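You operate a simulated robot arm through the tools that you are given. There is no shell and no other tool.

You run a simulated robot arm. Do the job below in one go: nothing can be reset, and whatever is moved stays where it is left.

## Task
Power the system up and clear the offset.
Fine: mains on before any rocker; lamp on, wait till it is warm, press OFFSET, pump on.

Only the result counts: the job must be done as asked and must still hold three seconds after the hand-in. Knocking over, shifting, dropping, spilling or breaking anything else fails it.

## Robot
A 6-joint arm with a two-finger parallel gripper, fixed in place. Base frame: the origin is on the floor under the middle of its stand, x ahead of it, y to its left, z up. Units: mm, rad, N and s.
With the tool pointing down near the work surface it reaches from about 240 to 640 mm from the base axis. Its first joint turns from -1.152 to 1.152 rad. Payload 2.7 kg.
The tool frame sits at the grasp point between the pads (the TCP): z along the fingers, y along the line on which they close. The tips reach 23 mm beyond it. The gripper opens to 94 mm. The fingers are 38 mm wide and 10 mm thick; the gripper's body (54 by 96 mm) begins 39 mm behind the TCP.
Orientation is told as [roll, pitch, yaw] about the base's x, y, z axes, in that order, counted from this pose: with the fingers straight down and closing along the base's y, the tool's x points along the base's -x, its y along +y and its z along -z.

## Interface
- The arm moves only by the tool servo_tool. Its arguments are lists of equal length, an entry for each row: "translation": the shift along the base's x, y, z in mm, a list of three; "rot": the turn, a rotation vector about the base's x, y, z in rad, a list of three; "hand": the closure, from 0 (fully open) to 1 (shut). In form: {"translation": [[dx, dy, dz], ...], "rot": [[rx, ry, rz], ...], "hand": [hand, ...]}. A call has 1 to 20 rows; each row shifts and turns the commanded pose from where the row before left it. A row lasts 0.2 s, in which the tool goes at most 50 mm and 0.15 rad; a call with a longer step from one row to the next is refused whole, and so is a gripper value outside its range. A pose out of reach is approached as far as the arm can. The call stops where the force on the tool passes 40 N (or 10 N more than at its start, if that is more) or the arm is blocked; 0.2 s more then pass. The fingers move at their own pace (about 45 mm/s each) and stop on an object; they squeeze with about 31 N. The grip force told is the motor's: it shows also when the fingers shut on nothing. Time passes only in rows, and 0.2 s behind the last, so rows that do not move let the fingers close. It gives the time, the measured TCP pose, the force on the tool (base axes), the opening and the grip force at its end, in the units of the frame above (readings bear some noise), with the torque about the TCP (base axes, N m) and any sound that the robot's microphone picked up, and new pictures: "pictures" is both (left out), scene, wrist or none.
- Cameras (640 x 400 px; columns grow to the right, rows downward): "scene" is fixed at [72.2, -424.5, 1422.3]; the picture's right is [0.81, -0.58, 0.00], its down [-0.23, -0.33, -0.92] and it looks along [0.53, 0.75, -0.40] (base axes); focal length 291 px, centre (320, 200). "wrist" rides on the gripper at [86, 16, -75] in the tool frame; the picture's right is [-0.18, 0.98, 0.00], its down [-0.58, -0.11, -0.81] and it looks along [-0.79, -0.15, 0.59] (tool axes); focal length 243 px, centre (320, 200). There is no depth. A picture from a camera that has moved, and an enlarged one, comes with that camera's place and axes in the base frame and with its lens.
- zoom(camera, box): a new picture of the part [left, top, right, bottom] of that camera's present view, enlarged. It takes no simulated time.
- finish_job(): hands the job in; it is judged then, once.

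Nothing tells you positions but the pictures and the camera data. Unless the task says otherwise, let go and move clear before handing in.

The tools are called as name(argument=value, ...) on one line, values as JSON. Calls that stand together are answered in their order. servo_tool: Moves the arm, as the interface text tells. Its arguments: {"type":"object","properties":{"translation":{"type":"array","items":{"type":"array","items":{"type":"number"}}},"rot":{"type":"array","items":{"type":"array","items":{"type":"number"}}},"hand":{"type":"array","items":{"type":"number"}},"pictures":{"type":"string","enum":["both","scene","wrist","none"]}},"required":["translation","rot","hand"]} The other tools are called the same way: zoom (camera, box) takes an enlarged picture of a part of a camera's view; finish_job () hands the job in.

At the start:

```text
clock: 0.0
tool_pos: [288.6, 52.8, 1325.9]
orientation: [0.001, -0.003, 0.0]
wrist_force: [-0.4, 0.6, -0.2]
torque: [-0.01, 0.03, 0.01]
gripper_width: 94.3
grasp_force: 0.0
```

scene: 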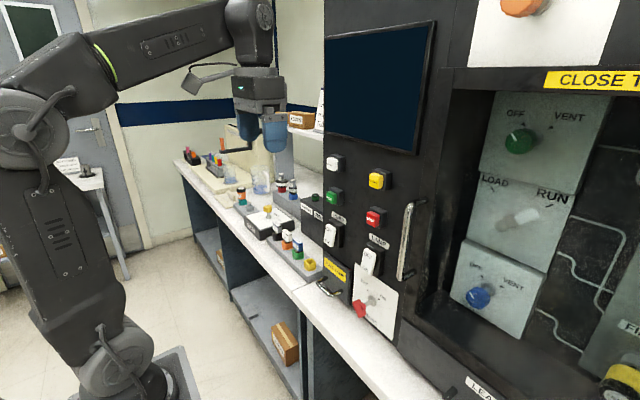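
wrist: 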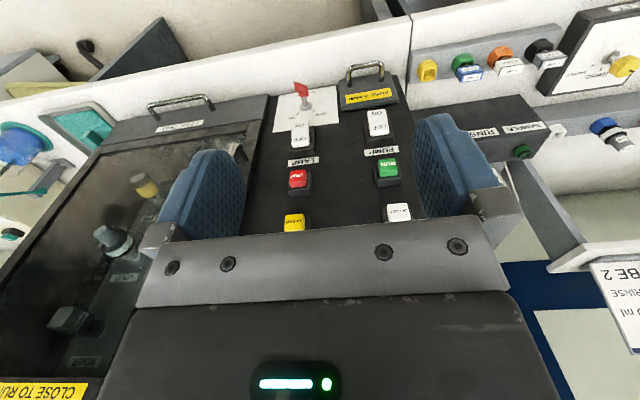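

I see an instrument front panel with buttons, rockers (LAMP, PUMP), and a red rotary mains switch below them. I'll zoom in on the panel before moving.

zoom(camera="scene", box=[290, 140, 430, 340])

zoom(camera="wrist", box=[240, 50, 440, 240])

zoom(camera="scene", box=[320, 0, 640, 200])

zoom(camera="scene", box=[170, 130, 340, 310])

```text
2.00 times, centred on (360, 240) of scene
camera zoom: at [72.2, -424.5, 1422.3], right [0.81, -0.58, 0.0], down [-0.23, -0.33, -0.92], along [0.53, 0.75, -0.4], focal length 582 px, centre (240, 120)
```

zoom: 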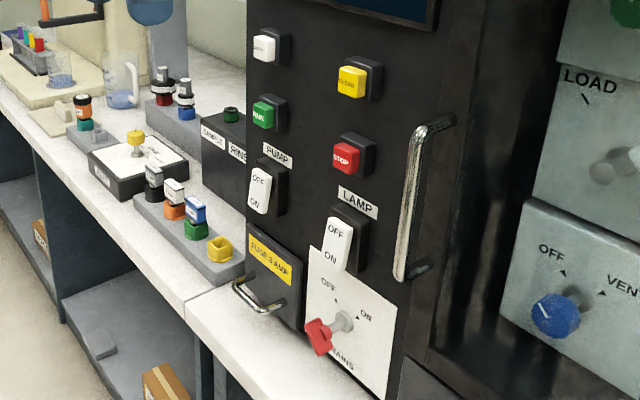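

```text
2.11 times, centred on (340, 145) of wrist
camera zoom: at [201.8, 69.2, 1398.7], right [0.18, 0.98, 0.0], down [0.58, -0.11, 0.81], along [0.79, -0.15, -0.59], focal length 511 px, centre (278, 316)
```

zoom: 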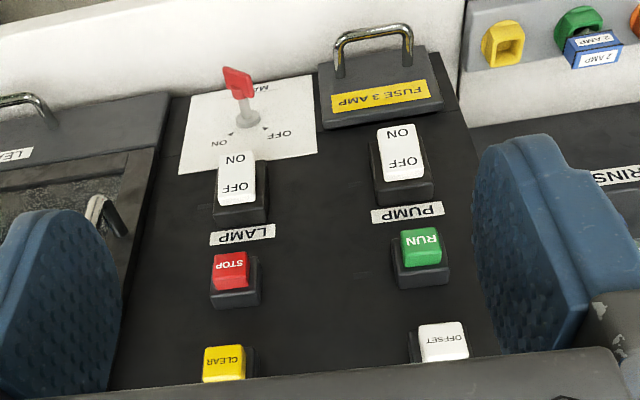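

```text
2.00 times, centred on (480, 100) of scene
camera zoom: at [72.2, -424.5, 1422.3], right [0.81, -0.58, 0.0], down [-0.23, -0.33, -0.92], along [0.53, 0.75, -0.4], focal length 582 px, centre (0, 400)
```

zoom: 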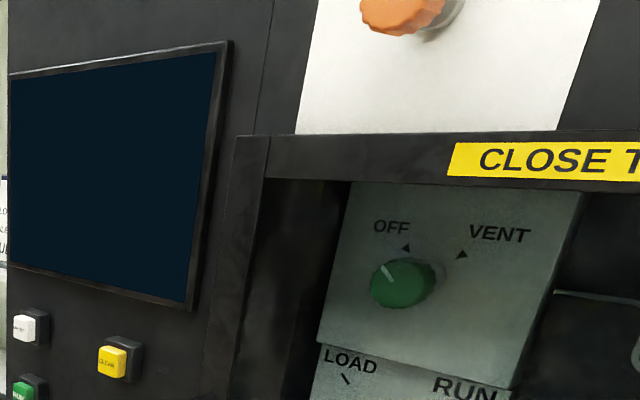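

```text
2.22 times, centred on (255, 220) of scene
camera zoom: at [72.2, -424.5, 1422.3], right [0.81, -0.58, 0.0], down [-0.23, -0.33, -0.92], along [0.53, 0.75, -0.4], focal length 646 px, centre (464, 156)
```

zoom: 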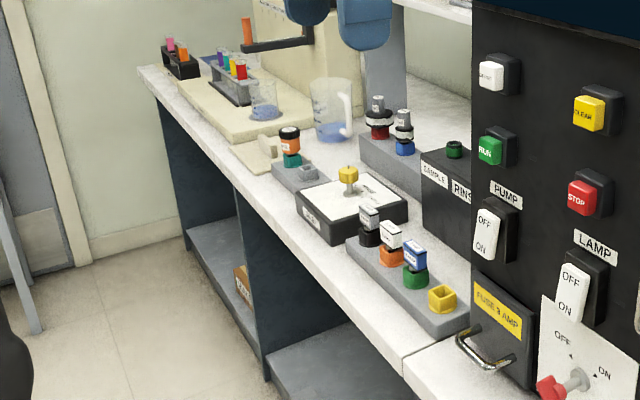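

The panel is vertical, with its button faces at about x≈495. OFFSET is near (495,121,1217), LAMP (495,-26,1016), PUMP (495,124,1016) and the mains knob (≈500,-25,884). Next I'll look closely at the knob, rockers and fuse drawer.

zoom(camera="scene", box=[340, 260, 410, 340])

zoom(camera="wrist", box=[270, 70, 350, 120])

zoom(camera="scene", box=[315, 210, 395, 290])

zoom(camera="wrist", box=[340, 60, 420, 150])

zoom(camera="wrist", box=[410, 10, 640, 160])

```text
5.00 times, centred on (375, 300) of scene
camera zoom: at [72.2, -424.5, 1422.3], right [0.81, -0.58, 0.0], down [-0.23, -0.33, -0.92], along [0.53, 0.75, -0.4], focal length 1454 px, centre (45, -300)
```

zoom: 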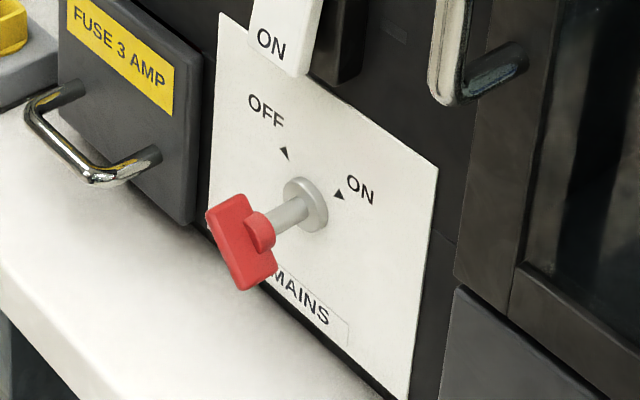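

```text
8.00 times, centred on (310, 95) of wrist
camera zoom: at [201.8, 69.2, 1398.7], right [0.18, 0.98, 0.0], down [0.58, -0.11, 0.81], along [0.79, -0.15, -0.59], focal length 1941 px, centre (400, 1040)
```

zoom: 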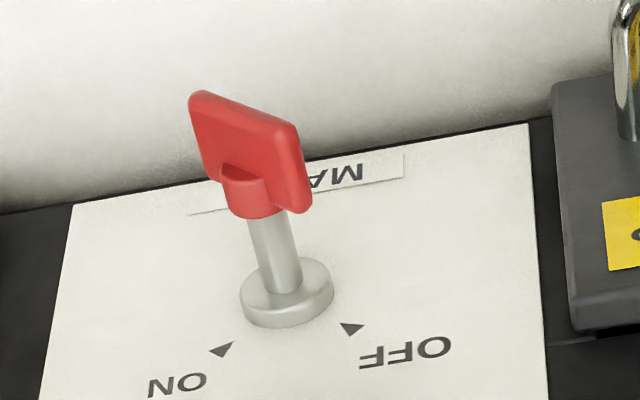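

```text
5.00 times, centred on (355, 250) of scene
camera zoom: at [72.2, -424.5, 1422.3], right [0.81, -0.58, 0.0], down [-0.23, -0.33, -0.92], along [0.53, 0.75, -0.4], focal length 1454 px, centre (145, -50)
```

zoom: 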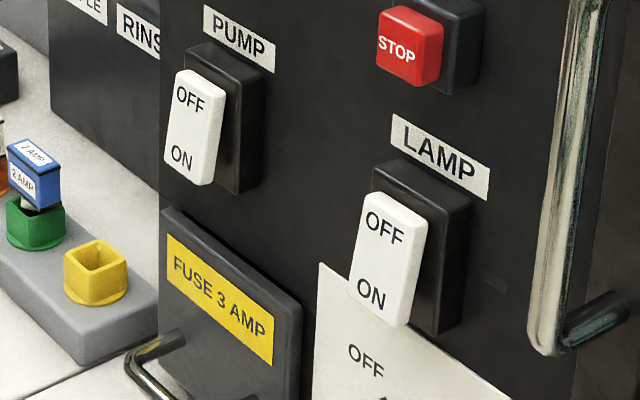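

```text
4.44 times, centred on (380, 105) of wrist
camera zoom: at [201.8, 69.2, 1398.7], right [0.18, 0.98, 0.0], down [0.58, -0.11, 0.81], along [0.79, -0.15, -0.59], focal length 1078 px, centre (53, 622)
```

zoom: 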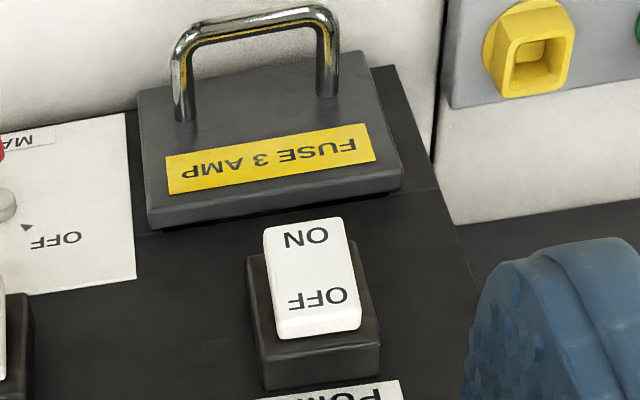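

```text
2.67 times, centred on (525, 85) of wrist
camera zoom: at [201.8, 69.2, 1398.7], right [0.18, 0.98, 0.0], down [0.58, -0.11, 0.81], along [0.79, -0.15, -0.59], focal length 647 px, centre (-227, 507)
```

zoom: 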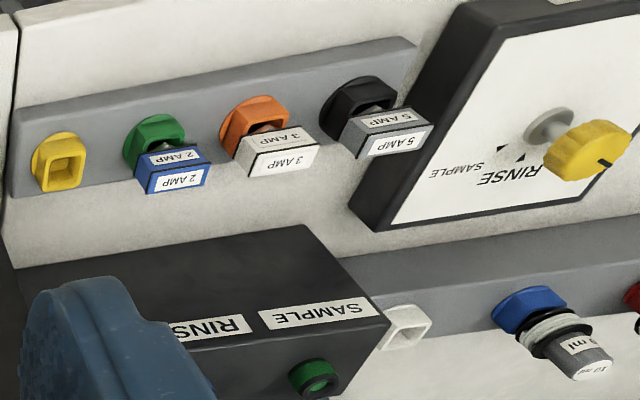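

The mains bar is about 40 mm long, centred near (475,-25,882), and points at OFF (upper left). It needs a 90° clockwise turn to reach ON. The bench is only about 80 mm below it, so I'll tilt the tool to point at the panel and later roll it so the wrist camera sits above.

servo_tool(translation=[[8, -6, -12], [8, -6, -12], [8, -6, -12], [8, -6, -12], [8, -6, -12], [8, -6, -12], [8, -6, -12], [8, -6, -12], [8, -6, -12], [8, -6, -12], [8, -6, -12], [8, -6, -12]], rot=[[0, -0.1309, 0], [0, -0.1309, 0], [0, -0.1309, 0], [0, -0.1309, 0], [0, -0.1309, 0], [0, -0.1309, 0], [0, -0.1309, 0], [0, -0.1309, 0], [0, -0.1309, 0], [0, -0.1309, 0], [0, -0.1309, 0], [0, -0.1309, 0]], hand=[0, 0, 0, 0, 0, 0, 0, 0, 0, 0, 0, 0])

```text
clock: 2.6
tool_pos: [362.2, -16.0, 1193.7]
orientation: [0.148, -1.417, -0.036]
wrist_force: [0.3, -0.2, -0.5]
torque: [-0.01, 0.02, 0.0]
gripper_width: 94.0
grasp_force: 0.1
out of reach, approached as far as the arm can: row 9, 10, 11
camera wrist: at [274.4, -8.9, 1118.5], right [-0.08, 0.98, 0.2], down [-0.69, -0.2, 0.7], along [0.72, -0.09, 0.69], focal length 243 px, centre (320, 200)
```

scene: 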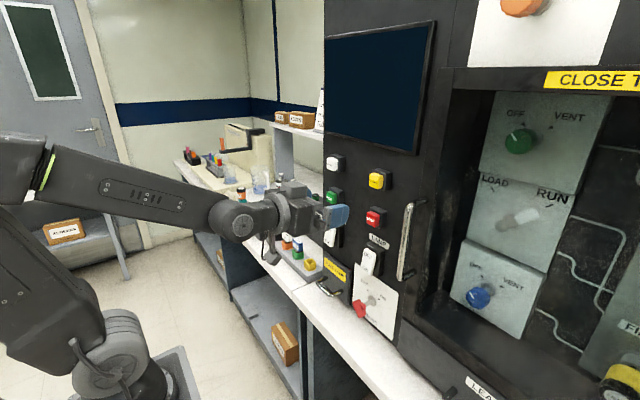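
wrist: 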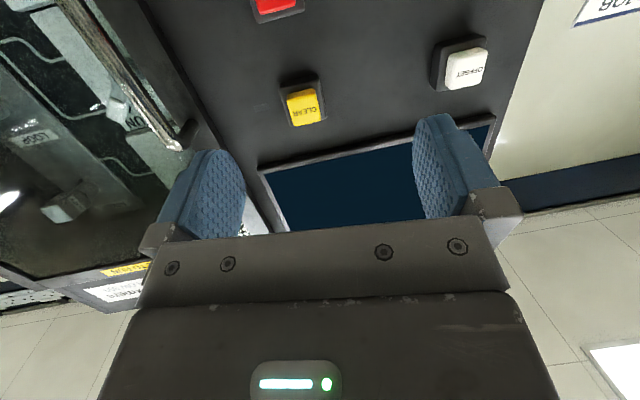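

The arm stopped a little short of horizontal, probably because the wrist is still too close to the base. I'll move further forward and check.

servo_tool(translation=[[15, 0, -15], [15, 0, -15], [10, 0, -20], [0, 0, 0]], rot=[[0, 0, 0], [0, 0, 0], [0, 0, 0], [0, 0, 0]], hand=[0, 0, 0, 0])

```text
clock: 3.6
tool_pos: [402.3, -17.6, 1141.4]
orientation: [0.15, -1.413, -0.038]
wrist_force: [0.4, 0.1, 0.1]
torque: [-0.03, -0.01, 0.01]
gripper_width: 94.0
grasp_force: 0.1
camera wrist: at [313.9, -9.7, 1068.1], right [-0.08, 0.98, 0.2], down [-0.69, -0.2, 0.7], along [0.72, -0.09, 0.69], focal length 243 px, centre (320, 200)
```

scene: 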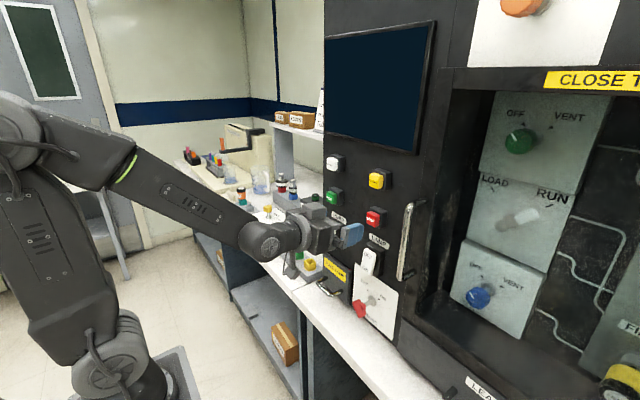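
wrist: 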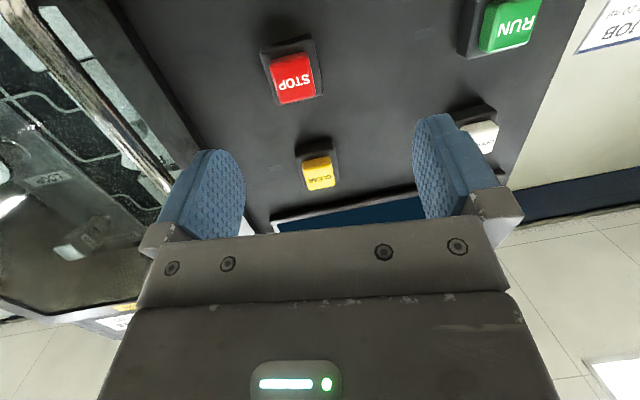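

It moved freely there. Now I'll finish levelling the tool so it points straight along +x.

servo_tool(translation=[[10, 0, -15], [5, 0, -15], [0, 0, 0]], rot=[[0, -0.076, -0.056], [0, -0.076, -0.056], [0, 0, 0]], hand=[0, 0, 0])

```text
clock: 4.4
tool_pos: [417.0, -16.6, 1111.7]
orientation: [1.336, -1.557, -1.334]
wrist_force: [-0.2, -0.8, 0.1]
torque: [-0.01, 0.02, 0.01]
gripper_width: 93.9
grasp_force: 0.1
camera wrist: at [342.5, -0.5, 1025.5], right [0.0, 0.98, 0.2], down [-0.8, -0.12, 0.58], along [0.59, -0.16, 0.79], focal length 243 px, centre (320, 200)
```

scene: 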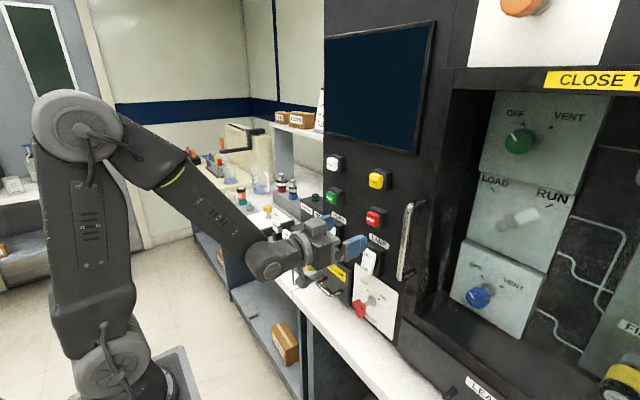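
wrist: 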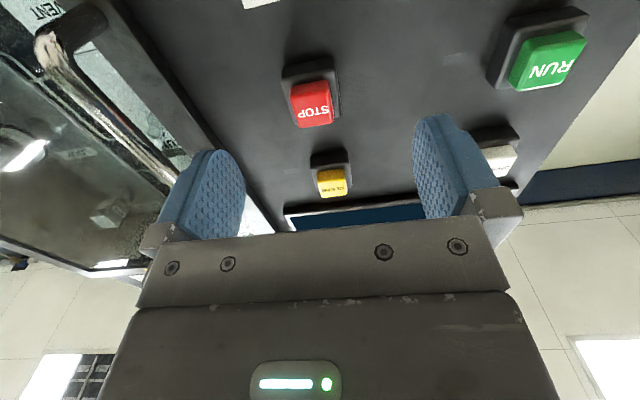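

The tool is horizontal now, with the camera below. I'll roll it +135° about x so the camera sits at the upper left and the fingers close across the mains bar.

servo_tool(translation=[[0, 0, -5], [0, 0, -5], [0, 0, -5], [0, 0, -5], [0, 0, -5], [0, 0, -5], [0, 0, -5], [0, 0, -5], [0, 0, -5], [0, 0, -5], [0, 0, -5], [0, 0, -5], [0, 0, -5], [0, 0, -5], [0, 0, -5], [0, 0, -5]], rot=[[0.1473, 0, 0], [0.1473, 0, 0], [0.1473, 0, 0], [0.1473, 0, 0], [0.1473, 0, 0], [0.1473, 0, 0], [0.1473, 0, 0], [0.1473, 0, 0], [0.1473, 0, 0], [0.1473, 0, 0], [0.1473, 0, 0], [0.1473, 0, 0], [0.1473, 0, 0], [0.1473, 0, 0], [0.1473, 0, 0], [0.1473, 0, 0]], hand=[0, 0, 0, 0, 0, 0, 0, 0, 0, 0, 0, 0, 0, 0, 0, 0])

```text
clock: 7.8
tool_pos: [417.1, -17.6, 1033.2]
orientation: [1.576, 0.801, -1.566]
wrist_force: [-0.3, 0.3, 1.2]
torque: [0.01, -0.01, 0.03]
gripper_width: 94.3
grasp_force: 0.0
camera wrist: at [342.7, 30.9, 1104.9], right [0.0, -0.84, 0.55], down [-0.8, -0.33, -0.5], along [0.59, -0.44, -0.67], focal length 243 px, centre (320, 200)
```

scene: 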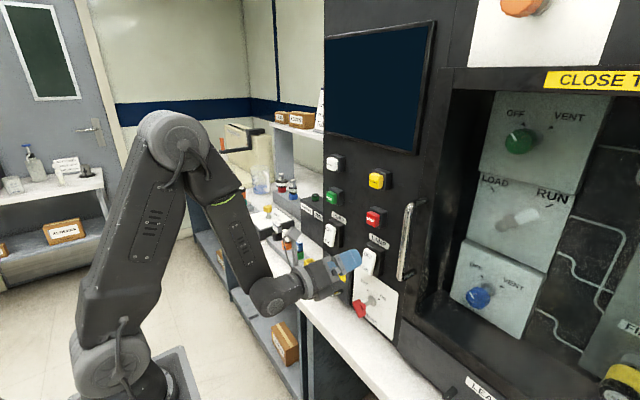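
wrist: 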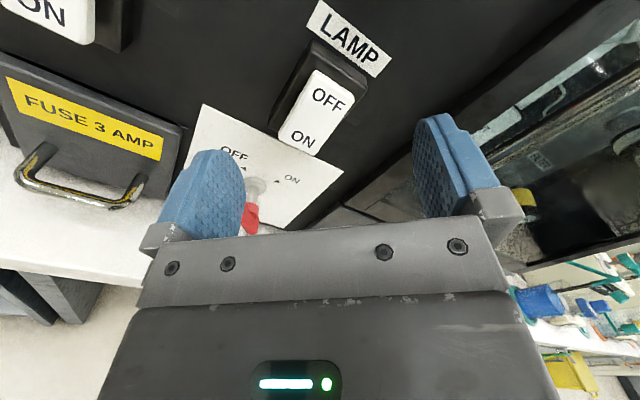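

The roll worked and the camera has a good view. Before grasping, I'll check in free air that a further +90° roll is reachable, then roll back.

servo_tool(translation=[[0, 0, 0], [0, 0, 0], [0, 0, 0], [0, 0, 0], [0, 0, 0], [0, 0, 0], [0, 0, 0], [0, 0, 0], [0, 0, 0], [0, 0, 0], [0, 0, 0], [0, 0, 0]], rot=[[0.14, 0, 0], [0.14, 0, 0], [0.14, 0, 0], [0.14, 0, 0], [0.14, 0, 0], [0.14, 0, 0], [0.14, 0, 0], [0.14, 0, 0], [0.14, 0, 0], [0.14, 0, 0], [0.14, 0, 0], [0.14, 0, 0]], hand=[0, 0, 0, 0, 0, 0, 0, 0, 0, 0, 0, 0])

```text
clock: 10.4
tool_pos: [369.0, 130.6, 1237.6]
orientation: [-1.564, 0.66, 1.569]
wrist_force: [0.2, 0.1, 0.4]
torque: [0.04, 0.03, 0.0]
gripper_width: 94.2
grasp_force: 0.1
out of reach, approached as far as the arm can: row 5, 6, 7, 8, 9, 10, 11, 12
camera wrist: at [293.7, 52.7, 1277.9], right [-0.01, -0.46, -0.89], down [-0.8, 0.53, -0.27], along [0.59, 0.71, -0.37], focal length 243 px, centre (320, 200)
```

scene: 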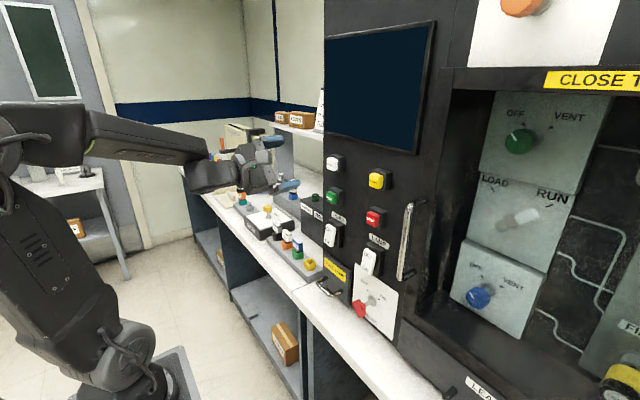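
wrist: 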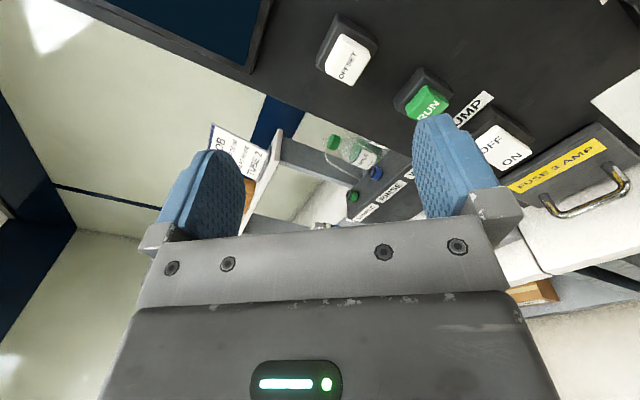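

I'm glad that was tested in free air: the wrist roll hits a limit near 167° in this arm configuration, and the arm swung left (y≈130) to keep the orientation. Nothing was touched. I'll move across to the right at this height to see whether the wrist can switch into a configuration that allows the 135°→225° roll.

servo_tool(translation=[[0, -25, 0], [0, -25, 0], [0, -25, 0], [0, -25, 0], [0, -25, 0], [0, -25, 0], [0, -25, 0], [0, -25, 0], [0, -25, 0], [0, -25, 0], [0, -25, 0]], rot=[[0, 0, 0], [0, 0, 0], [0, 0, 0], [0, 0, 0], [0, 0, 0], [0, 0, 0], [0, 0, 0], [0, 0, 0], [0, 0, 0], [0, 0, 0], [0, 0, 0]], hand=[0, 0, 0, 0, 0, 0, 0, 0, 0, 0, 0])

```text
clock: 12.8
tool_pos: [322.9, -80.3, 1311.9]
orientation: [-1.573, 0.664, 1.566]
wrist_force: [-0.3, -0.2, -0.1]
torque: [0.01, -0.01, -0.01]
gripper_width: 94.1
grasp_force: 0.1
out of reach, approached as far as the arm can: row 1, 2, 3, 4, 5, 6, 7, 8, 9
camera wrist: at [247.1, -159.6, 1352.0], right [0.0, -0.46, -0.89], down [-0.8, 0.53, -0.27], along [0.6, 0.71, -0.37], focal length 243 px, centre (320, 200)
```

scene: 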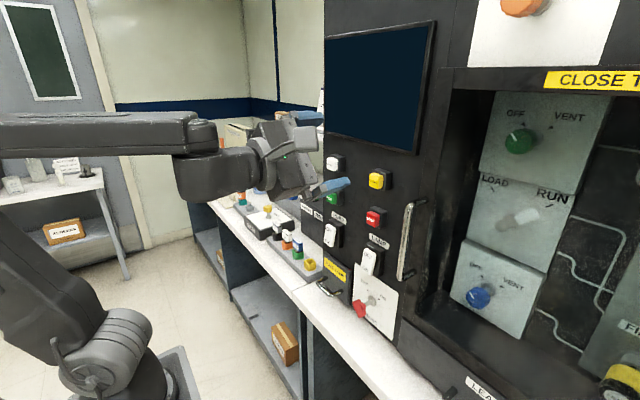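
wrist: 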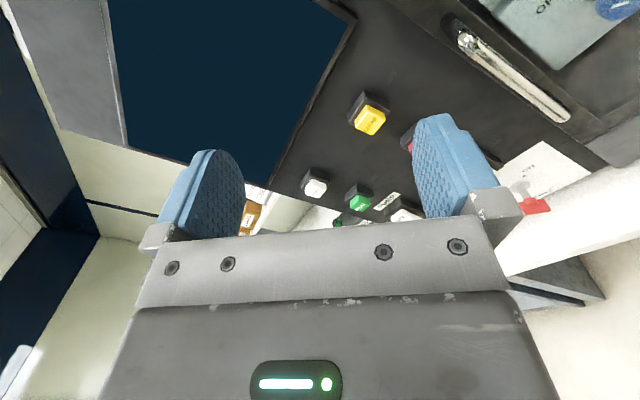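

The last rows were reachable again, so the wrist may have passed through its singular point. I'll move a bit further right, then lower toward the knob's height while staying clear of the panel.

servo_tool(translation=[[0, -20, 0], [0, -20, 0], [5, -10, -20], [5, 0, -30], [5, 0, -30], [5, 0, -30], [5, 0, -30]], rot=[[0, 0, 0], [0, 0, 0], [0, 0, 0], [0, 0, 0], [0, 0, 0], [0, 0, 0], [0, 0, 0]], hand=[0, 0, 0, 0, 0, 0, 0])

```text
clock: 14.4
tool_pos: [347.6, -131.0, 1174.3]
orientation: [-1.573, 0.662, 1.564]
wrist_force: [0.1, -0.2, 0.1]
torque: [-0.03, 0.02, 0.0]
gripper_width: 94.3
grasp_force: 0.1
camera wrist: at [272.5, -209.2, 1212.9], right [0.0, -0.46, -0.89], down [-0.8, 0.53, -0.27], along [0.6, 0.71, -0.37], focal length 243 px, centre (320, 200)
```

scene: 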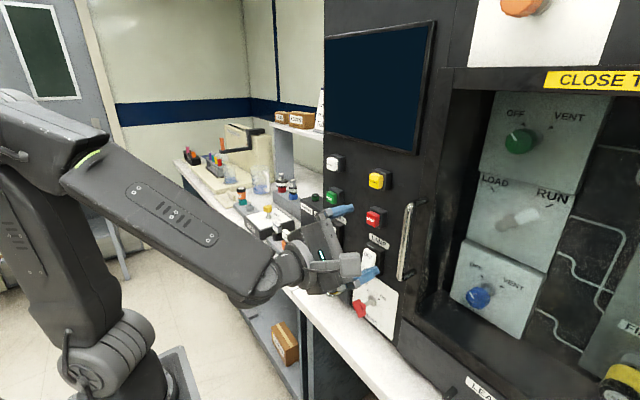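
wrist: 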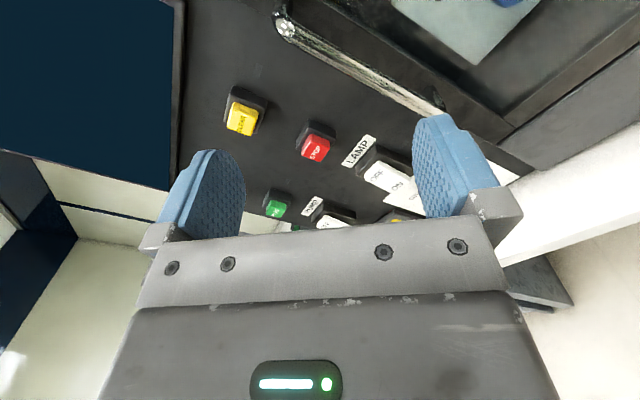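

All reachable now. I'll continue down and back to y≈-25, keeping the fingertips at x<430.

servo_tool(translation=[[5, 5, -30], [5, 10, -30], [5, 15, -30], [5, 20, -30], [5, 20, -30], [5, 20, -30], [5, 16, -20]], rot=[[0, 0, 0], [0, 0, 0], [0, 0, 0], [0, 0, 0], [0, 0, 0], [0, 0, 0], [0, 0, 0]], hand=[0, 0, 0, 0, 0, 0, 0])

```text
clock: 16.0
tool_pos: [389.3, -29.5, 971.8]
orientation: [-1.569, 0.664, 1.564]
wrist_force: [-0.6, -0.6, -0.9]
torque: [-0.02, 0.01, 0.0]
gripper_width: 93.8
grasp_force: 0.0
out of reach, approached as far as the arm can: row 4, 5
camera wrist: at [314.4, -108.5, 1011.2], right [0.0, -0.46, -0.89], down [-0.8, 0.53, -0.27], along [0.6, 0.71, -0.37], focal length 243 px, centre (320, 200)
```

scene: 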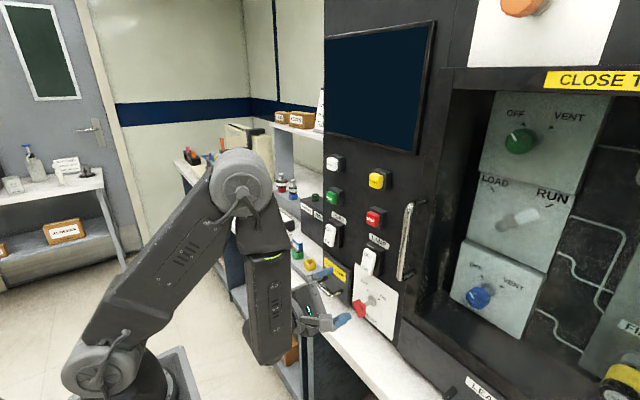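
wrist: 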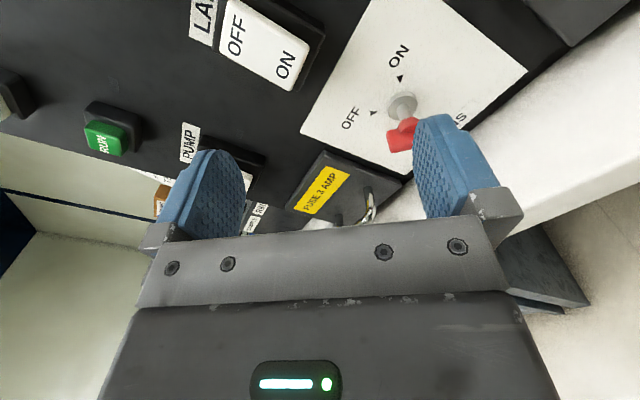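

The arm is now at (389,-30,972) with roll ≈231° in the new configuration. I'll roll back to 135° here in free air to check the full range.

servo_tool(translation=[[0, 0, 0], [0, 0, 0], [0, 0, 0], [0, 0, 0], [0, 0, 0], [0, 0, 0], [0, 0, 0], [0, 0, 0], [0, 0, 0], [0, 0, 0], [0, 0, 0], [0, 0, 0]], rot=[[-0.14, 0, 0], [-0.14, 0, 0], [-0.14, 0, 0], [-0.14, 0, 0], [-0.14, 0, 0], [-0.14, 0, 0], [-0.14, 0, 0], [-0.14, 0, 0], [-0.14, 0, 0], [-0.14, 0, 0], [-0.14, 0, 0], [-0.14, 0, 0]], hand=[0, 0, 0, 0, 0, 0, 0, 0, 0, 0, 0, 0])

```text
clock: 18.6
tool_pos: [390.4, -29.4, 971.4]
orientation: [1.575, 0.797, -1.564]
wrist_force: [0.7, -0.5, 0.0]
torque: [0.03, -0.01, 0.01]
gripper_width: 93.9
grasp_force: 0.0
camera wrist: at [315.4, 17.8, 1044.2], right [0.0, -0.83, 0.55], down [-0.8, -0.33, -0.5], along [0.59, -0.45, -0.67], focal length 243 px, centre (320, 200)
```

scene: 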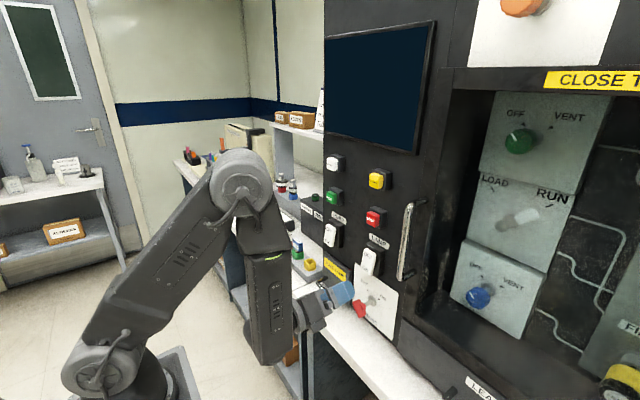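
wrist: 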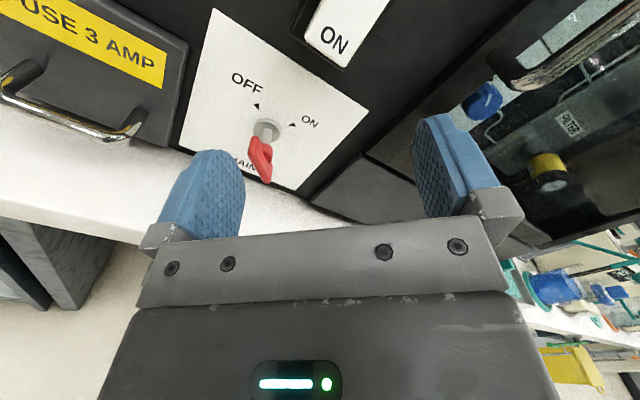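

The full 135°–231° roll works in this configuration. I'll zoom in to refine the bar's position from this viewpoint before approaching.

zoom(camera="wrist", box=[200, 80, 360, 200])

zoom(camera="scene", box=[300, 260, 400, 340])

```text
3.33 times, centred on (280, 140) of wrist
camera zoom: at [315.4, 17.8, 1044.2], right [0.0, -0.83, 0.55], down [-0.8, -0.33, -0.5], along [0.59, -0.45, -0.67], focal length 809 px, centre (453, 400)
```

zoom: 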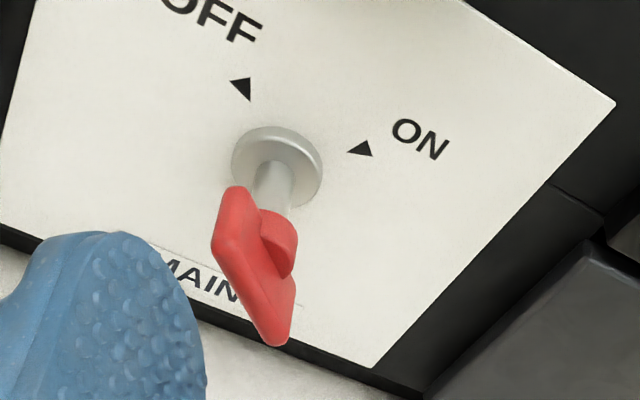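

```text
5.00 times, centred on (350, 300) of scene
camera zoom: at [72.2, -424.5, 1422.3], right [0.81, -0.58, 0.0], down [-0.23, -0.33, -0.92], along [0.53, 0.75, -0.4], focal length 1454 px, centre (170, -300)
```

zoom: 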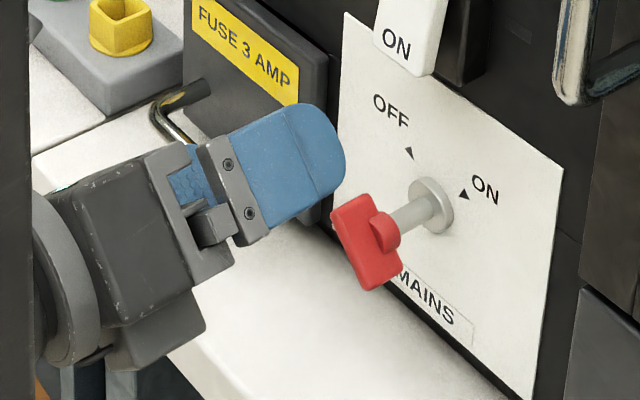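

Both views agree: the mains axis is at y≈-25.6, z≈882.5. The bar spans x≈463–488 at 45° and is already in line with my fingers. I'll go down in front of it, still short of the bar.

servo_tool(translation=[[0, 1, -15], [0, 1, -15], [0, 1, -15], [0, 0.5, -15], [0, 0.3, -15], [0, 0, -14], [0, 0, 0]], rot=[[0, 0, 0], [0, 0, 0], [0, 0, 0], [0, 0, 0], [0, 0, 0], [0, 0, 0], [0, 0, 0]], hand=[0, 0, 0, 0, 0, 0, 0])

```text
clock: 20.2
tool_pos: [390.8, -26.0, 882.9]
orientation: [1.581, 0.801, -1.563]
wrist_force: [0.9, -0.5, 0.8]
torque: [-0.01, -0.03, 0.01]
gripper_width: 94.0
grasp_force: 0.1
camera wrist: at [315.2, 22.1, 955.3], right [0.0, -0.83, 0.55], down [-0.8, -0.33, -0.5], along [0.6, -0.44, -0.67], focal length 243 px, centre (320, 200)
```

scene: 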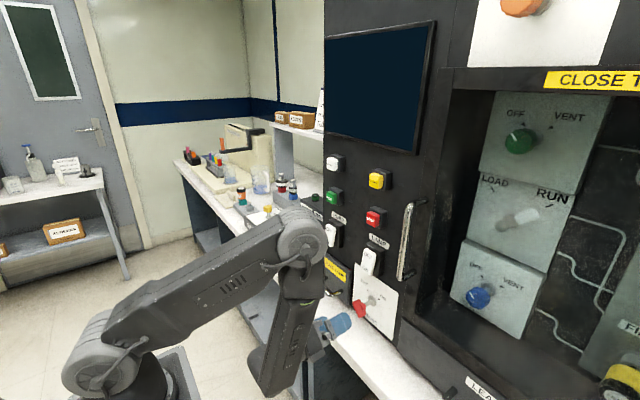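
wrist: 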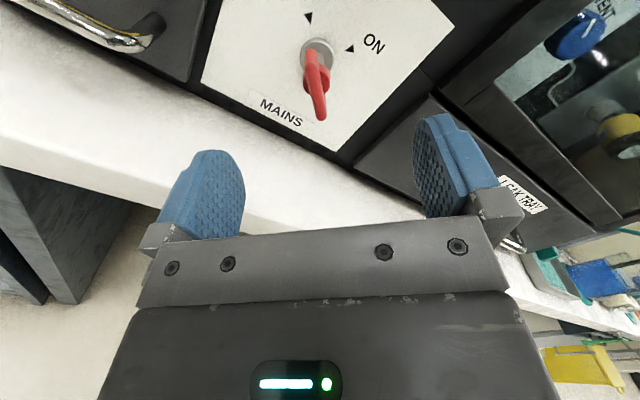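

I'm lined up with the bar. Next I'll advance so it sits between the open fingers, stopping at x≈456 to check.

servo_tool(translation=[[10, 0, 0], [10, 0, 0], [10, 0, 0], [10, 0, 0], [10, 0, 0], [8, 0, 0], [7, 0, 0], [0, 0, 0]], rot=[[0, 0, 0], [0, 0, 0], [0, 0, 0], [0, 0, 0], [0, 0, 0], [0, 0, 0], [0, 0, 0], [0, 0, 0]], hand=[0, 0, 0, 0, 0, 0, 0, 0])

zoom(camera="wrist", box=[140, 100, 520, 320])

zoom(camera="scene", box=[300, 260, 400, 340])

```text
clock: 22.0
tool_pos: [453.8, -29.0, 883.2]
orientation: [1.577, 0.802, -1.559]
wrist_force: [0.2, -0.3, 0.3]
torque: [0.01, 0.0, -0.04]
gripper_width: 93.9
grasp_force: 0.1
out of reach, approached as far as the arm can: row 7
camera wrist: at [379.3, 18.0, 955.5], right [0.0, -0.83, 0.55], down [-0.8, -0.33, -0.5], along [0.6, -0.44, -0.67], focal length 243 px, centre (320, 200)
```

scene: 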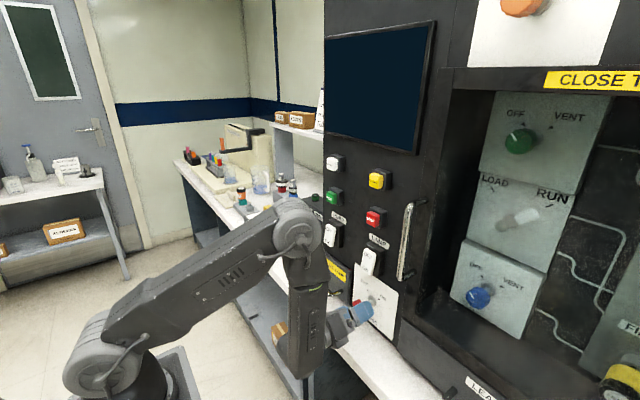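
wrist: 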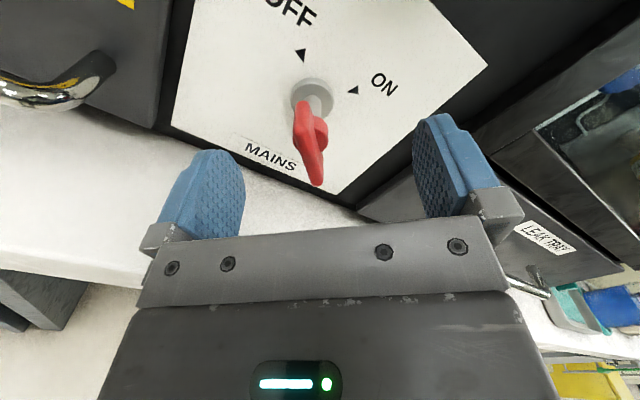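

```text
1.68 times, centred on (330, 210) of wrist
camera zoom: at [379.3, 18.0, 955.5], right [0.0, -0.83, 0.55], down [-0.8, -0.33, -0.5], along [0.6, -0.44, -0.67], focal length 409 px, centre (303, 183)
```

zoom: 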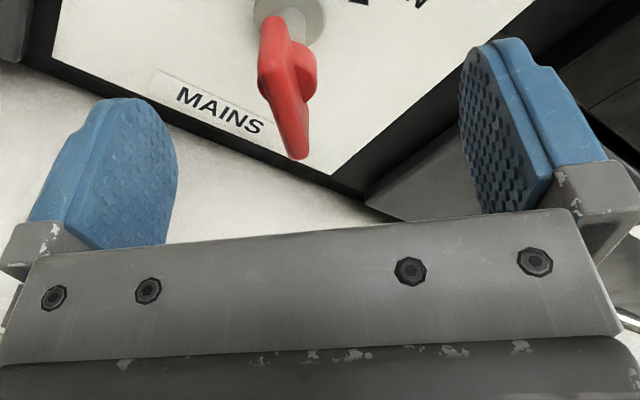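

```text
5.00 times, centred on (350, 300) of scene
camera zoom: at [72.2, -424.5, 1422.3], right [0.81, -0.58, 0.0], down [-0.23, -0.33, -0.92], along [0.53, 0.75, -0.4], focal length 1454 px, centre (170, -300)
```

zoom: 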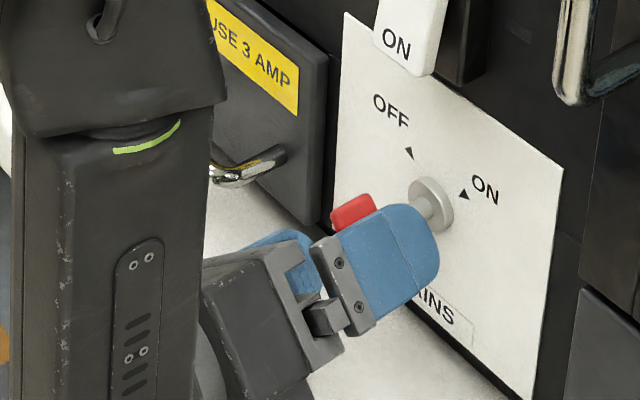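

Row 7 hit a wrist limit just short of the bar, leaving the tool about 3 mm right of the axis. A small yaw to the left (~3°) should give the wrist margin, so I'll apply that, recentre and advance to x≈464.

servo_tool(translation=[[0, 0.5, 0], [0, 1.5, 0], [2, 1.4, -0.7], [3, 0, 0], [3, 0, 0], [2, 0, 0], [0, 0, 0]], rot=[[0, 0, 0.025], [0, 0, 0.025], [0, 0, 0], [0, 0, 0], [0, 0, 0], [0, 0, 0], [0, 0, 0]], hand=[0, 0, 0, 0, 0, 0, 0])

zoom(camera="scene", box=[300, 260, 400, 340])

```text
clock: 23.6
tool_pos: [464.8, -26.0, 883.1]
orientation: [1.579, 0.801, -1.515]
wrist_force: [0.2, 0.1, -0.5]
torque: [0.0, -0.01, 0.01]
gripper_width: 94.1
grasp_force: 0.1
camera wrist: at [387.2, 18.2, 954.9], right [0.04, -0.83, 0.55], down [-0.79, -0.37, -0.5], along [0.62, -0.41, -0.67], focal length 243 px, centre (320, 200)
```

scene: 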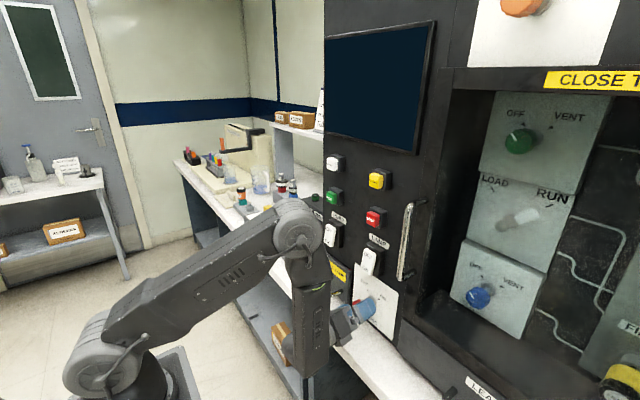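
wrist: 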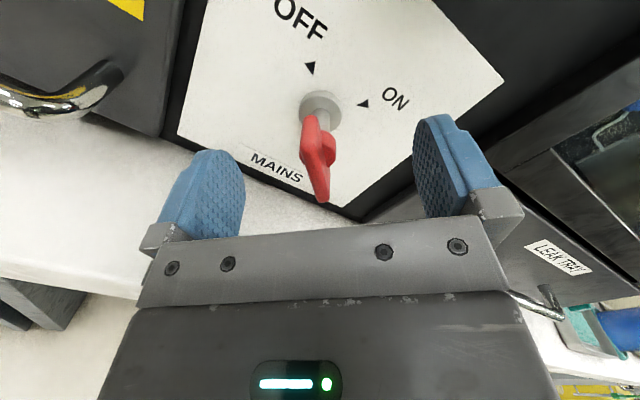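

```text
5.00 times, centred on (350, 300) of scene
camera zoom: at [72.2, -424.5, 1422.3], right [0.81, -0.58, 0.0], down [-0.23, -0.33, -0.92], along [0.53, 0.75, -0.4], focal length 1454 px, centre (170, -300)
```

zoom: 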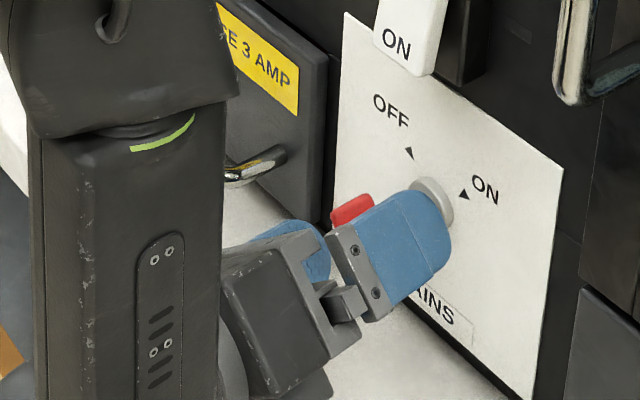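

The bar is now between the fingers with no reach warning. I'll dry-run the roll with the fingers open, in two stages, before gripping.

servo_tool(translation=[[0, 0, 0], [0, 0, 0], [0, 0, 0], [0, 0, 0], [0, 0, 0], [0, 0, 0]], rot=[[0.13, 0.007, 0], [0.13, 0.007, 0], [0.13, 0.007, 0], [0.13, 0.007, 0], [0.13, 0.007, 0], [0.13, 0.007, 0]], hand=[0, 0, 0, 0, 0, 0], pictures="none")

```text
clock: 25.0
tool_pos: [464.3, -25.6, 882.1]
orientation: [-1.677, 1.557, 1.515]
wrist_force: [-0.4, 0.0, -0.2]
torque: [0.01, 0.04, 0.0]
gripper_width: 94.1
grasp_force: 0.0
```

servo_tool(translation=[[0, 0, 0], [0, 0, 0], [0, 0, 0], [0, 0, 0], [0, 0, 0], [0, 0, 0]], rot=[[0.13, 0.007, 0], [0.13, 0.007, 0], [0.13, 0.007, 0], [0.13, 0.007, 0], [0.13, 0.007, 0], [0.13, 0.007, 0]], hand=[0, 0, 0, 0, 0, 0])

```text
clock: 26.4
tool_pos: [464.5, -26.0, 882.1]
orientation: [-1.568, 0.775, 1.624]
wrist_force: [-0.3, 0.2, 0.5]
torque: [-0.01, 0.04, -0.01]
gripper_width: 93.9
grasp_force: 0.0
camera wrist: at [393.6, -102.8, 930.6], right [0.03, -0.56, -0.83], down [-0.83, 0.45, -0.33], along [0.56, 0.7, -0.45], focal length 243 px, centre (320, 200)
```

scene: 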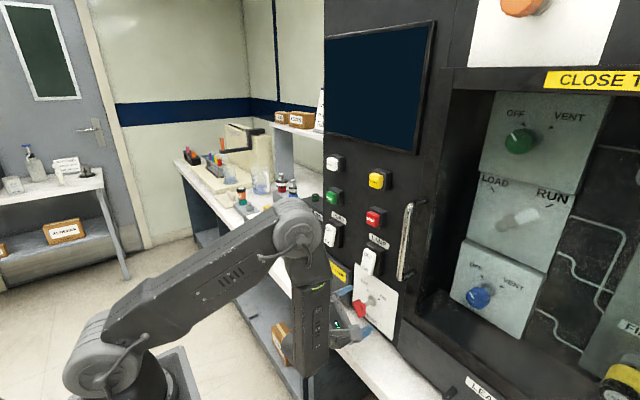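
wrist: 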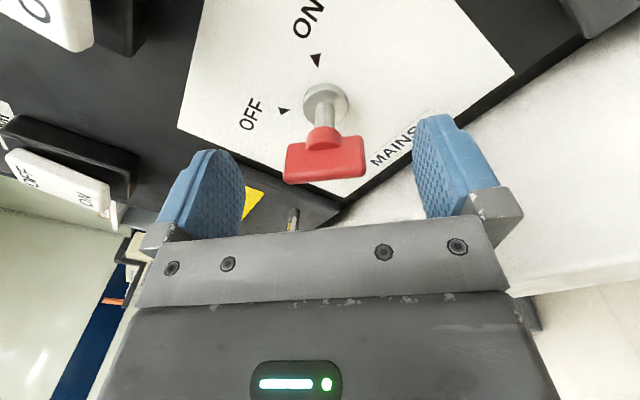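

The full roll is available and nothing was touched. Now I'll roll back and close on the bar.

servo_tool(translation=[[0, 0, 0], [0, 0, 0], [0, 0, 0], [0, 0, 0], [0, 0, 0], [0, 0, 0], [0, 0, 0], [0, 0, 0], [0, 0, 0], [0, 0, 0], [0, 0, 0], [0, 0, 0], [0, 0, 0]], rot=[[-0.13, -0.007, 0], [-0.13, -0.007, 0], [-0.13, -0.007, 0], [-0.13, -0.007, 0], [-0.13, -0.007, 0], [-0.13, -0.007, 0], [-0.13, -0.007, 0], [-0.13, -0.007, 0], [-0.13, -0.007, 0], [-0.13, -0.007, 0], [-0.13, -0.007, 0], [-0.13, -0.007, 0], [-0.015, 0, 0]], hand=[0, 0, 0, 0, 0, 0, 0, 0, 0, 0, 0, 0, 0], pictures="none")

servo_tool(translation=[[0, 0, 0], [0, 0, 0], [0, 0, 0], [0, 0, 0], [0, 0, 0], [0, 0, 0], [0, 0, 0]], rot=[[0, 0, 0], [0, 0, 0], [0, 0, 0], [0, 0, 0], [0, 0, 0], [0, 0, 0], [0, 0, 0]], hand=[1, 1, 1, 1, 1, 1, 1])

```text
clock: 29.2
tool_pos: [464.1, -25.7, 882.1]
orientation: [1.576, 0.784, -1.518]
wrist_force: [-0.4, 0.1, -0.4]
torque: [0.0, 0.0, 0.0]
gripper_width: 94.0
grasp_force: 0.0
```

```text
clock: 30.8
tool_pos: [463.1, -24.6, 881.3]
orientation: [1.573, 0.785, -1.516]
wrist_force: [5.6, 9.5, -12.0]
torque: [0.04, 0.09, 0.23]
gripper_width: 19.7
grasp_force: 45.4
camera wrist: at [387.0, 20.3, 953.3], right [0.04, -0.82, 0.56], down [-0.79, -0.38, -0.49], along [0.62, -0.42, -0.67], focal length 243 px, centre (320, 200)
```

scene: 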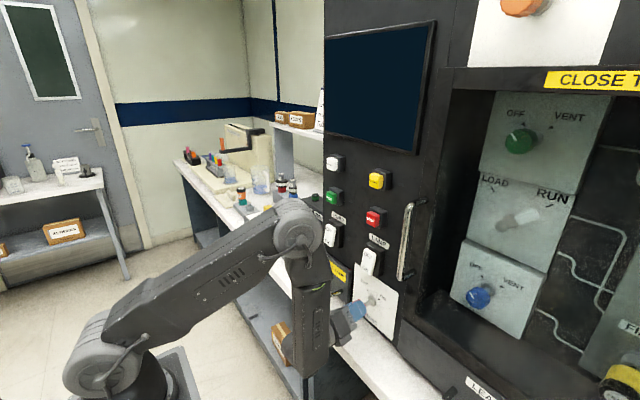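
wrist: 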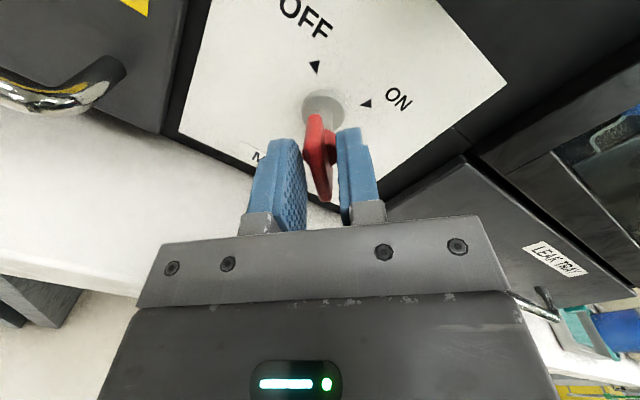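

The fingers stopped at 19.7 mm with some side load. I'll zoom in to see what they're gripping.

zoom(camera="wrist", box=[220, 80, 420, 240])

zoom(camera="scene", box=[320, 270, 400, 330])

```text
2.50 times, centred on (320, 160) of wrist
camera zoom: at [387.0, 20.3, 953.3], right [0.04, -0.82, 0.56], down [-0.79, -0.38, -0.49], along [0.62, -0.42, -0.67], focal length 606 px, centre (320, 300)
```

zoom: 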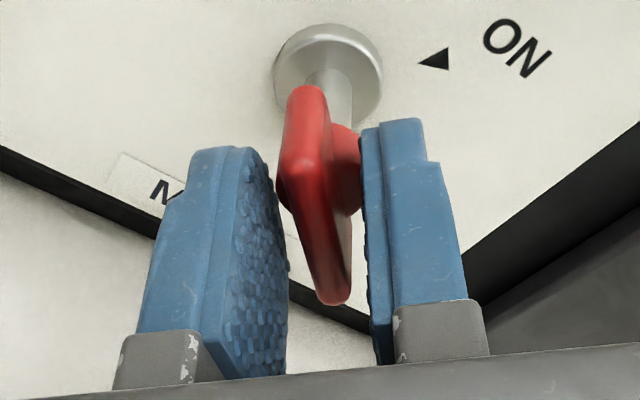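

```text
6.67 times, centred on (360, 300) of scene
camera zoom: at [72.5, -424.3, 1422.3], right [0.81, -0.58, 0.0], down [-0.23, -0.33, -0.92], along [0.53, 0.75, -0.4], focal length 1939 px, centre (53, -467)
```

zoom: 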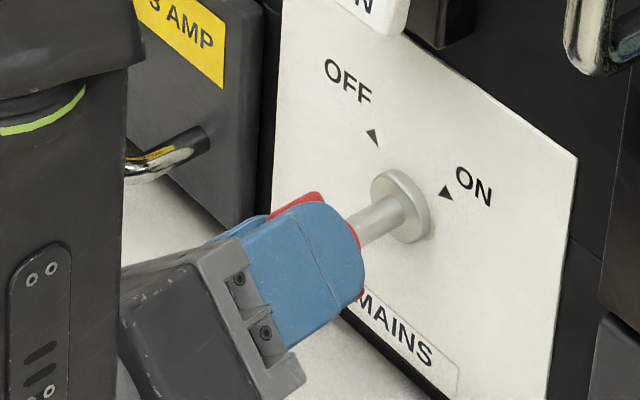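

The fingers are on the round boss behind the plate (about 20 mm wide), not on the flat plate. I'll open slightly, back off about 11 mm and re-grip just the plate.

servo_tool(translation=[[0, 0, 0], [0, 0, 0], [-3, 0, 0], [-4, 0, 0], [-4, 0, 0], [0, 0, 0], [0, 0, 0], [0, 0, 0], [0, 0, 0]], rot=[[0, 0, 0], [0, 0, 0], [0, 0, 0], [0, 0, 0], [0, 0, 0], [0, 0, 0], [0, 0, 0], [0, 0, 0], [0, 0, 0]], hand=[0.6, 0.6, 0.6, 0.6, 0.6, 1, 1, 1, 1])

zoom(camera="wrist", box=[220, 80, 420, 240])

zoom(camera="scene", box=[320, 270, 400, 330])

```text
clock: 32.8
tool_pos: [453.5, -23.4, 880.2]
orientation: [1.571, 0.785, -1.516]
wrist_force: [3.8, 9.0, -14.9]
torque: [0.04, -0.37, 0.3]
gripper_width: 8.1
grasp_force: 45.2
camera wrist: at [375.8, 20.3, 953.3], right [0.04, -0.82, 0.56], down [-0.79, -0.38, -0.49], along [0.62, -0.42, -0.67], focal length 243 px, centre (320, 200)
```

scene: 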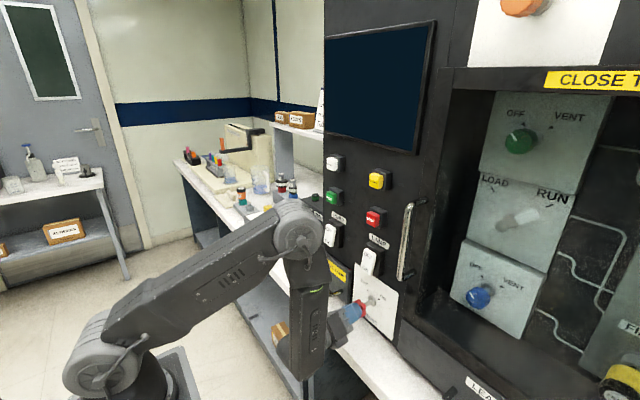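
wrist: 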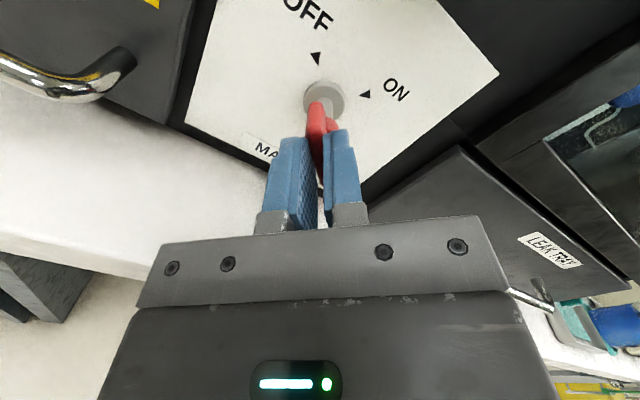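

```text
2.50 times, centred on (320, 160) of wrist
camera zoom: at [375.8, 20.3, 953.3], right [0.04, -0.82, 0.56], down [-0.79, -0.38, -0.49], along [0.62, -0.42, -0.67], focal length 606 px, centre (320, 300)
```

zoom: 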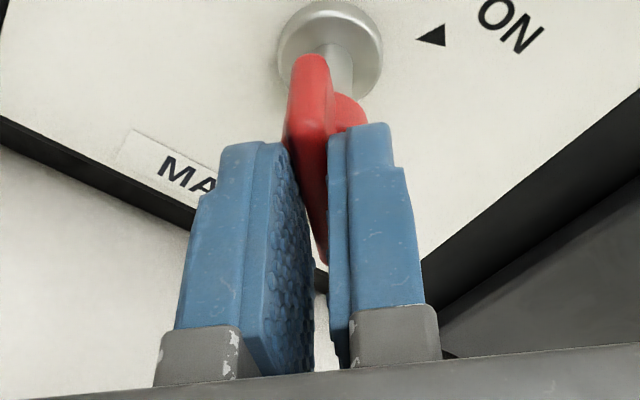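

```text
6.67 times, centred on (360, 300) of scene
camera zoom: at [72.5, -424.3, 1422.3], right [0.81, -0.58, 0.0], down [-0.23, -0.33, -0.92], along [0.53, 0.75, -0.4], focal length 1939 px, centre (53, -467)
```

zoom: 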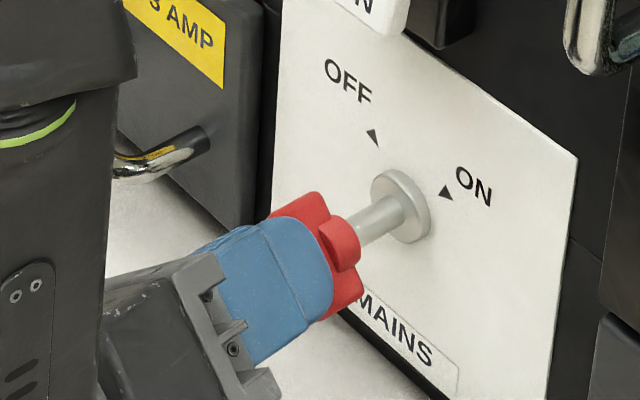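

Now the fingers hold the plate itself (8.1 mm). There's about 17 N of side load toward (+y,−z), so I'll shift the commanded pose a little that way to relieve it before turning.

servo_tool(translation=[[0, 1, -1], [0, 0.5, -0.5], [0, 0, 0]], rot=[[0, 0, 0], [0, 0, 0], [0, 0, 0]], hand=[1, 1, 1], pictures="none")

```text
clock: 33.6
tool_pos: [452.7, -24.1, 881.9]
orientation: [1.579, 0.785, -1.516]
wrist_force: [-10.9, 5.2, 2.5]
torque: [0.0, 0.62, -1.07]
gripper_width: 7.6
grasp_force: 45.1
```

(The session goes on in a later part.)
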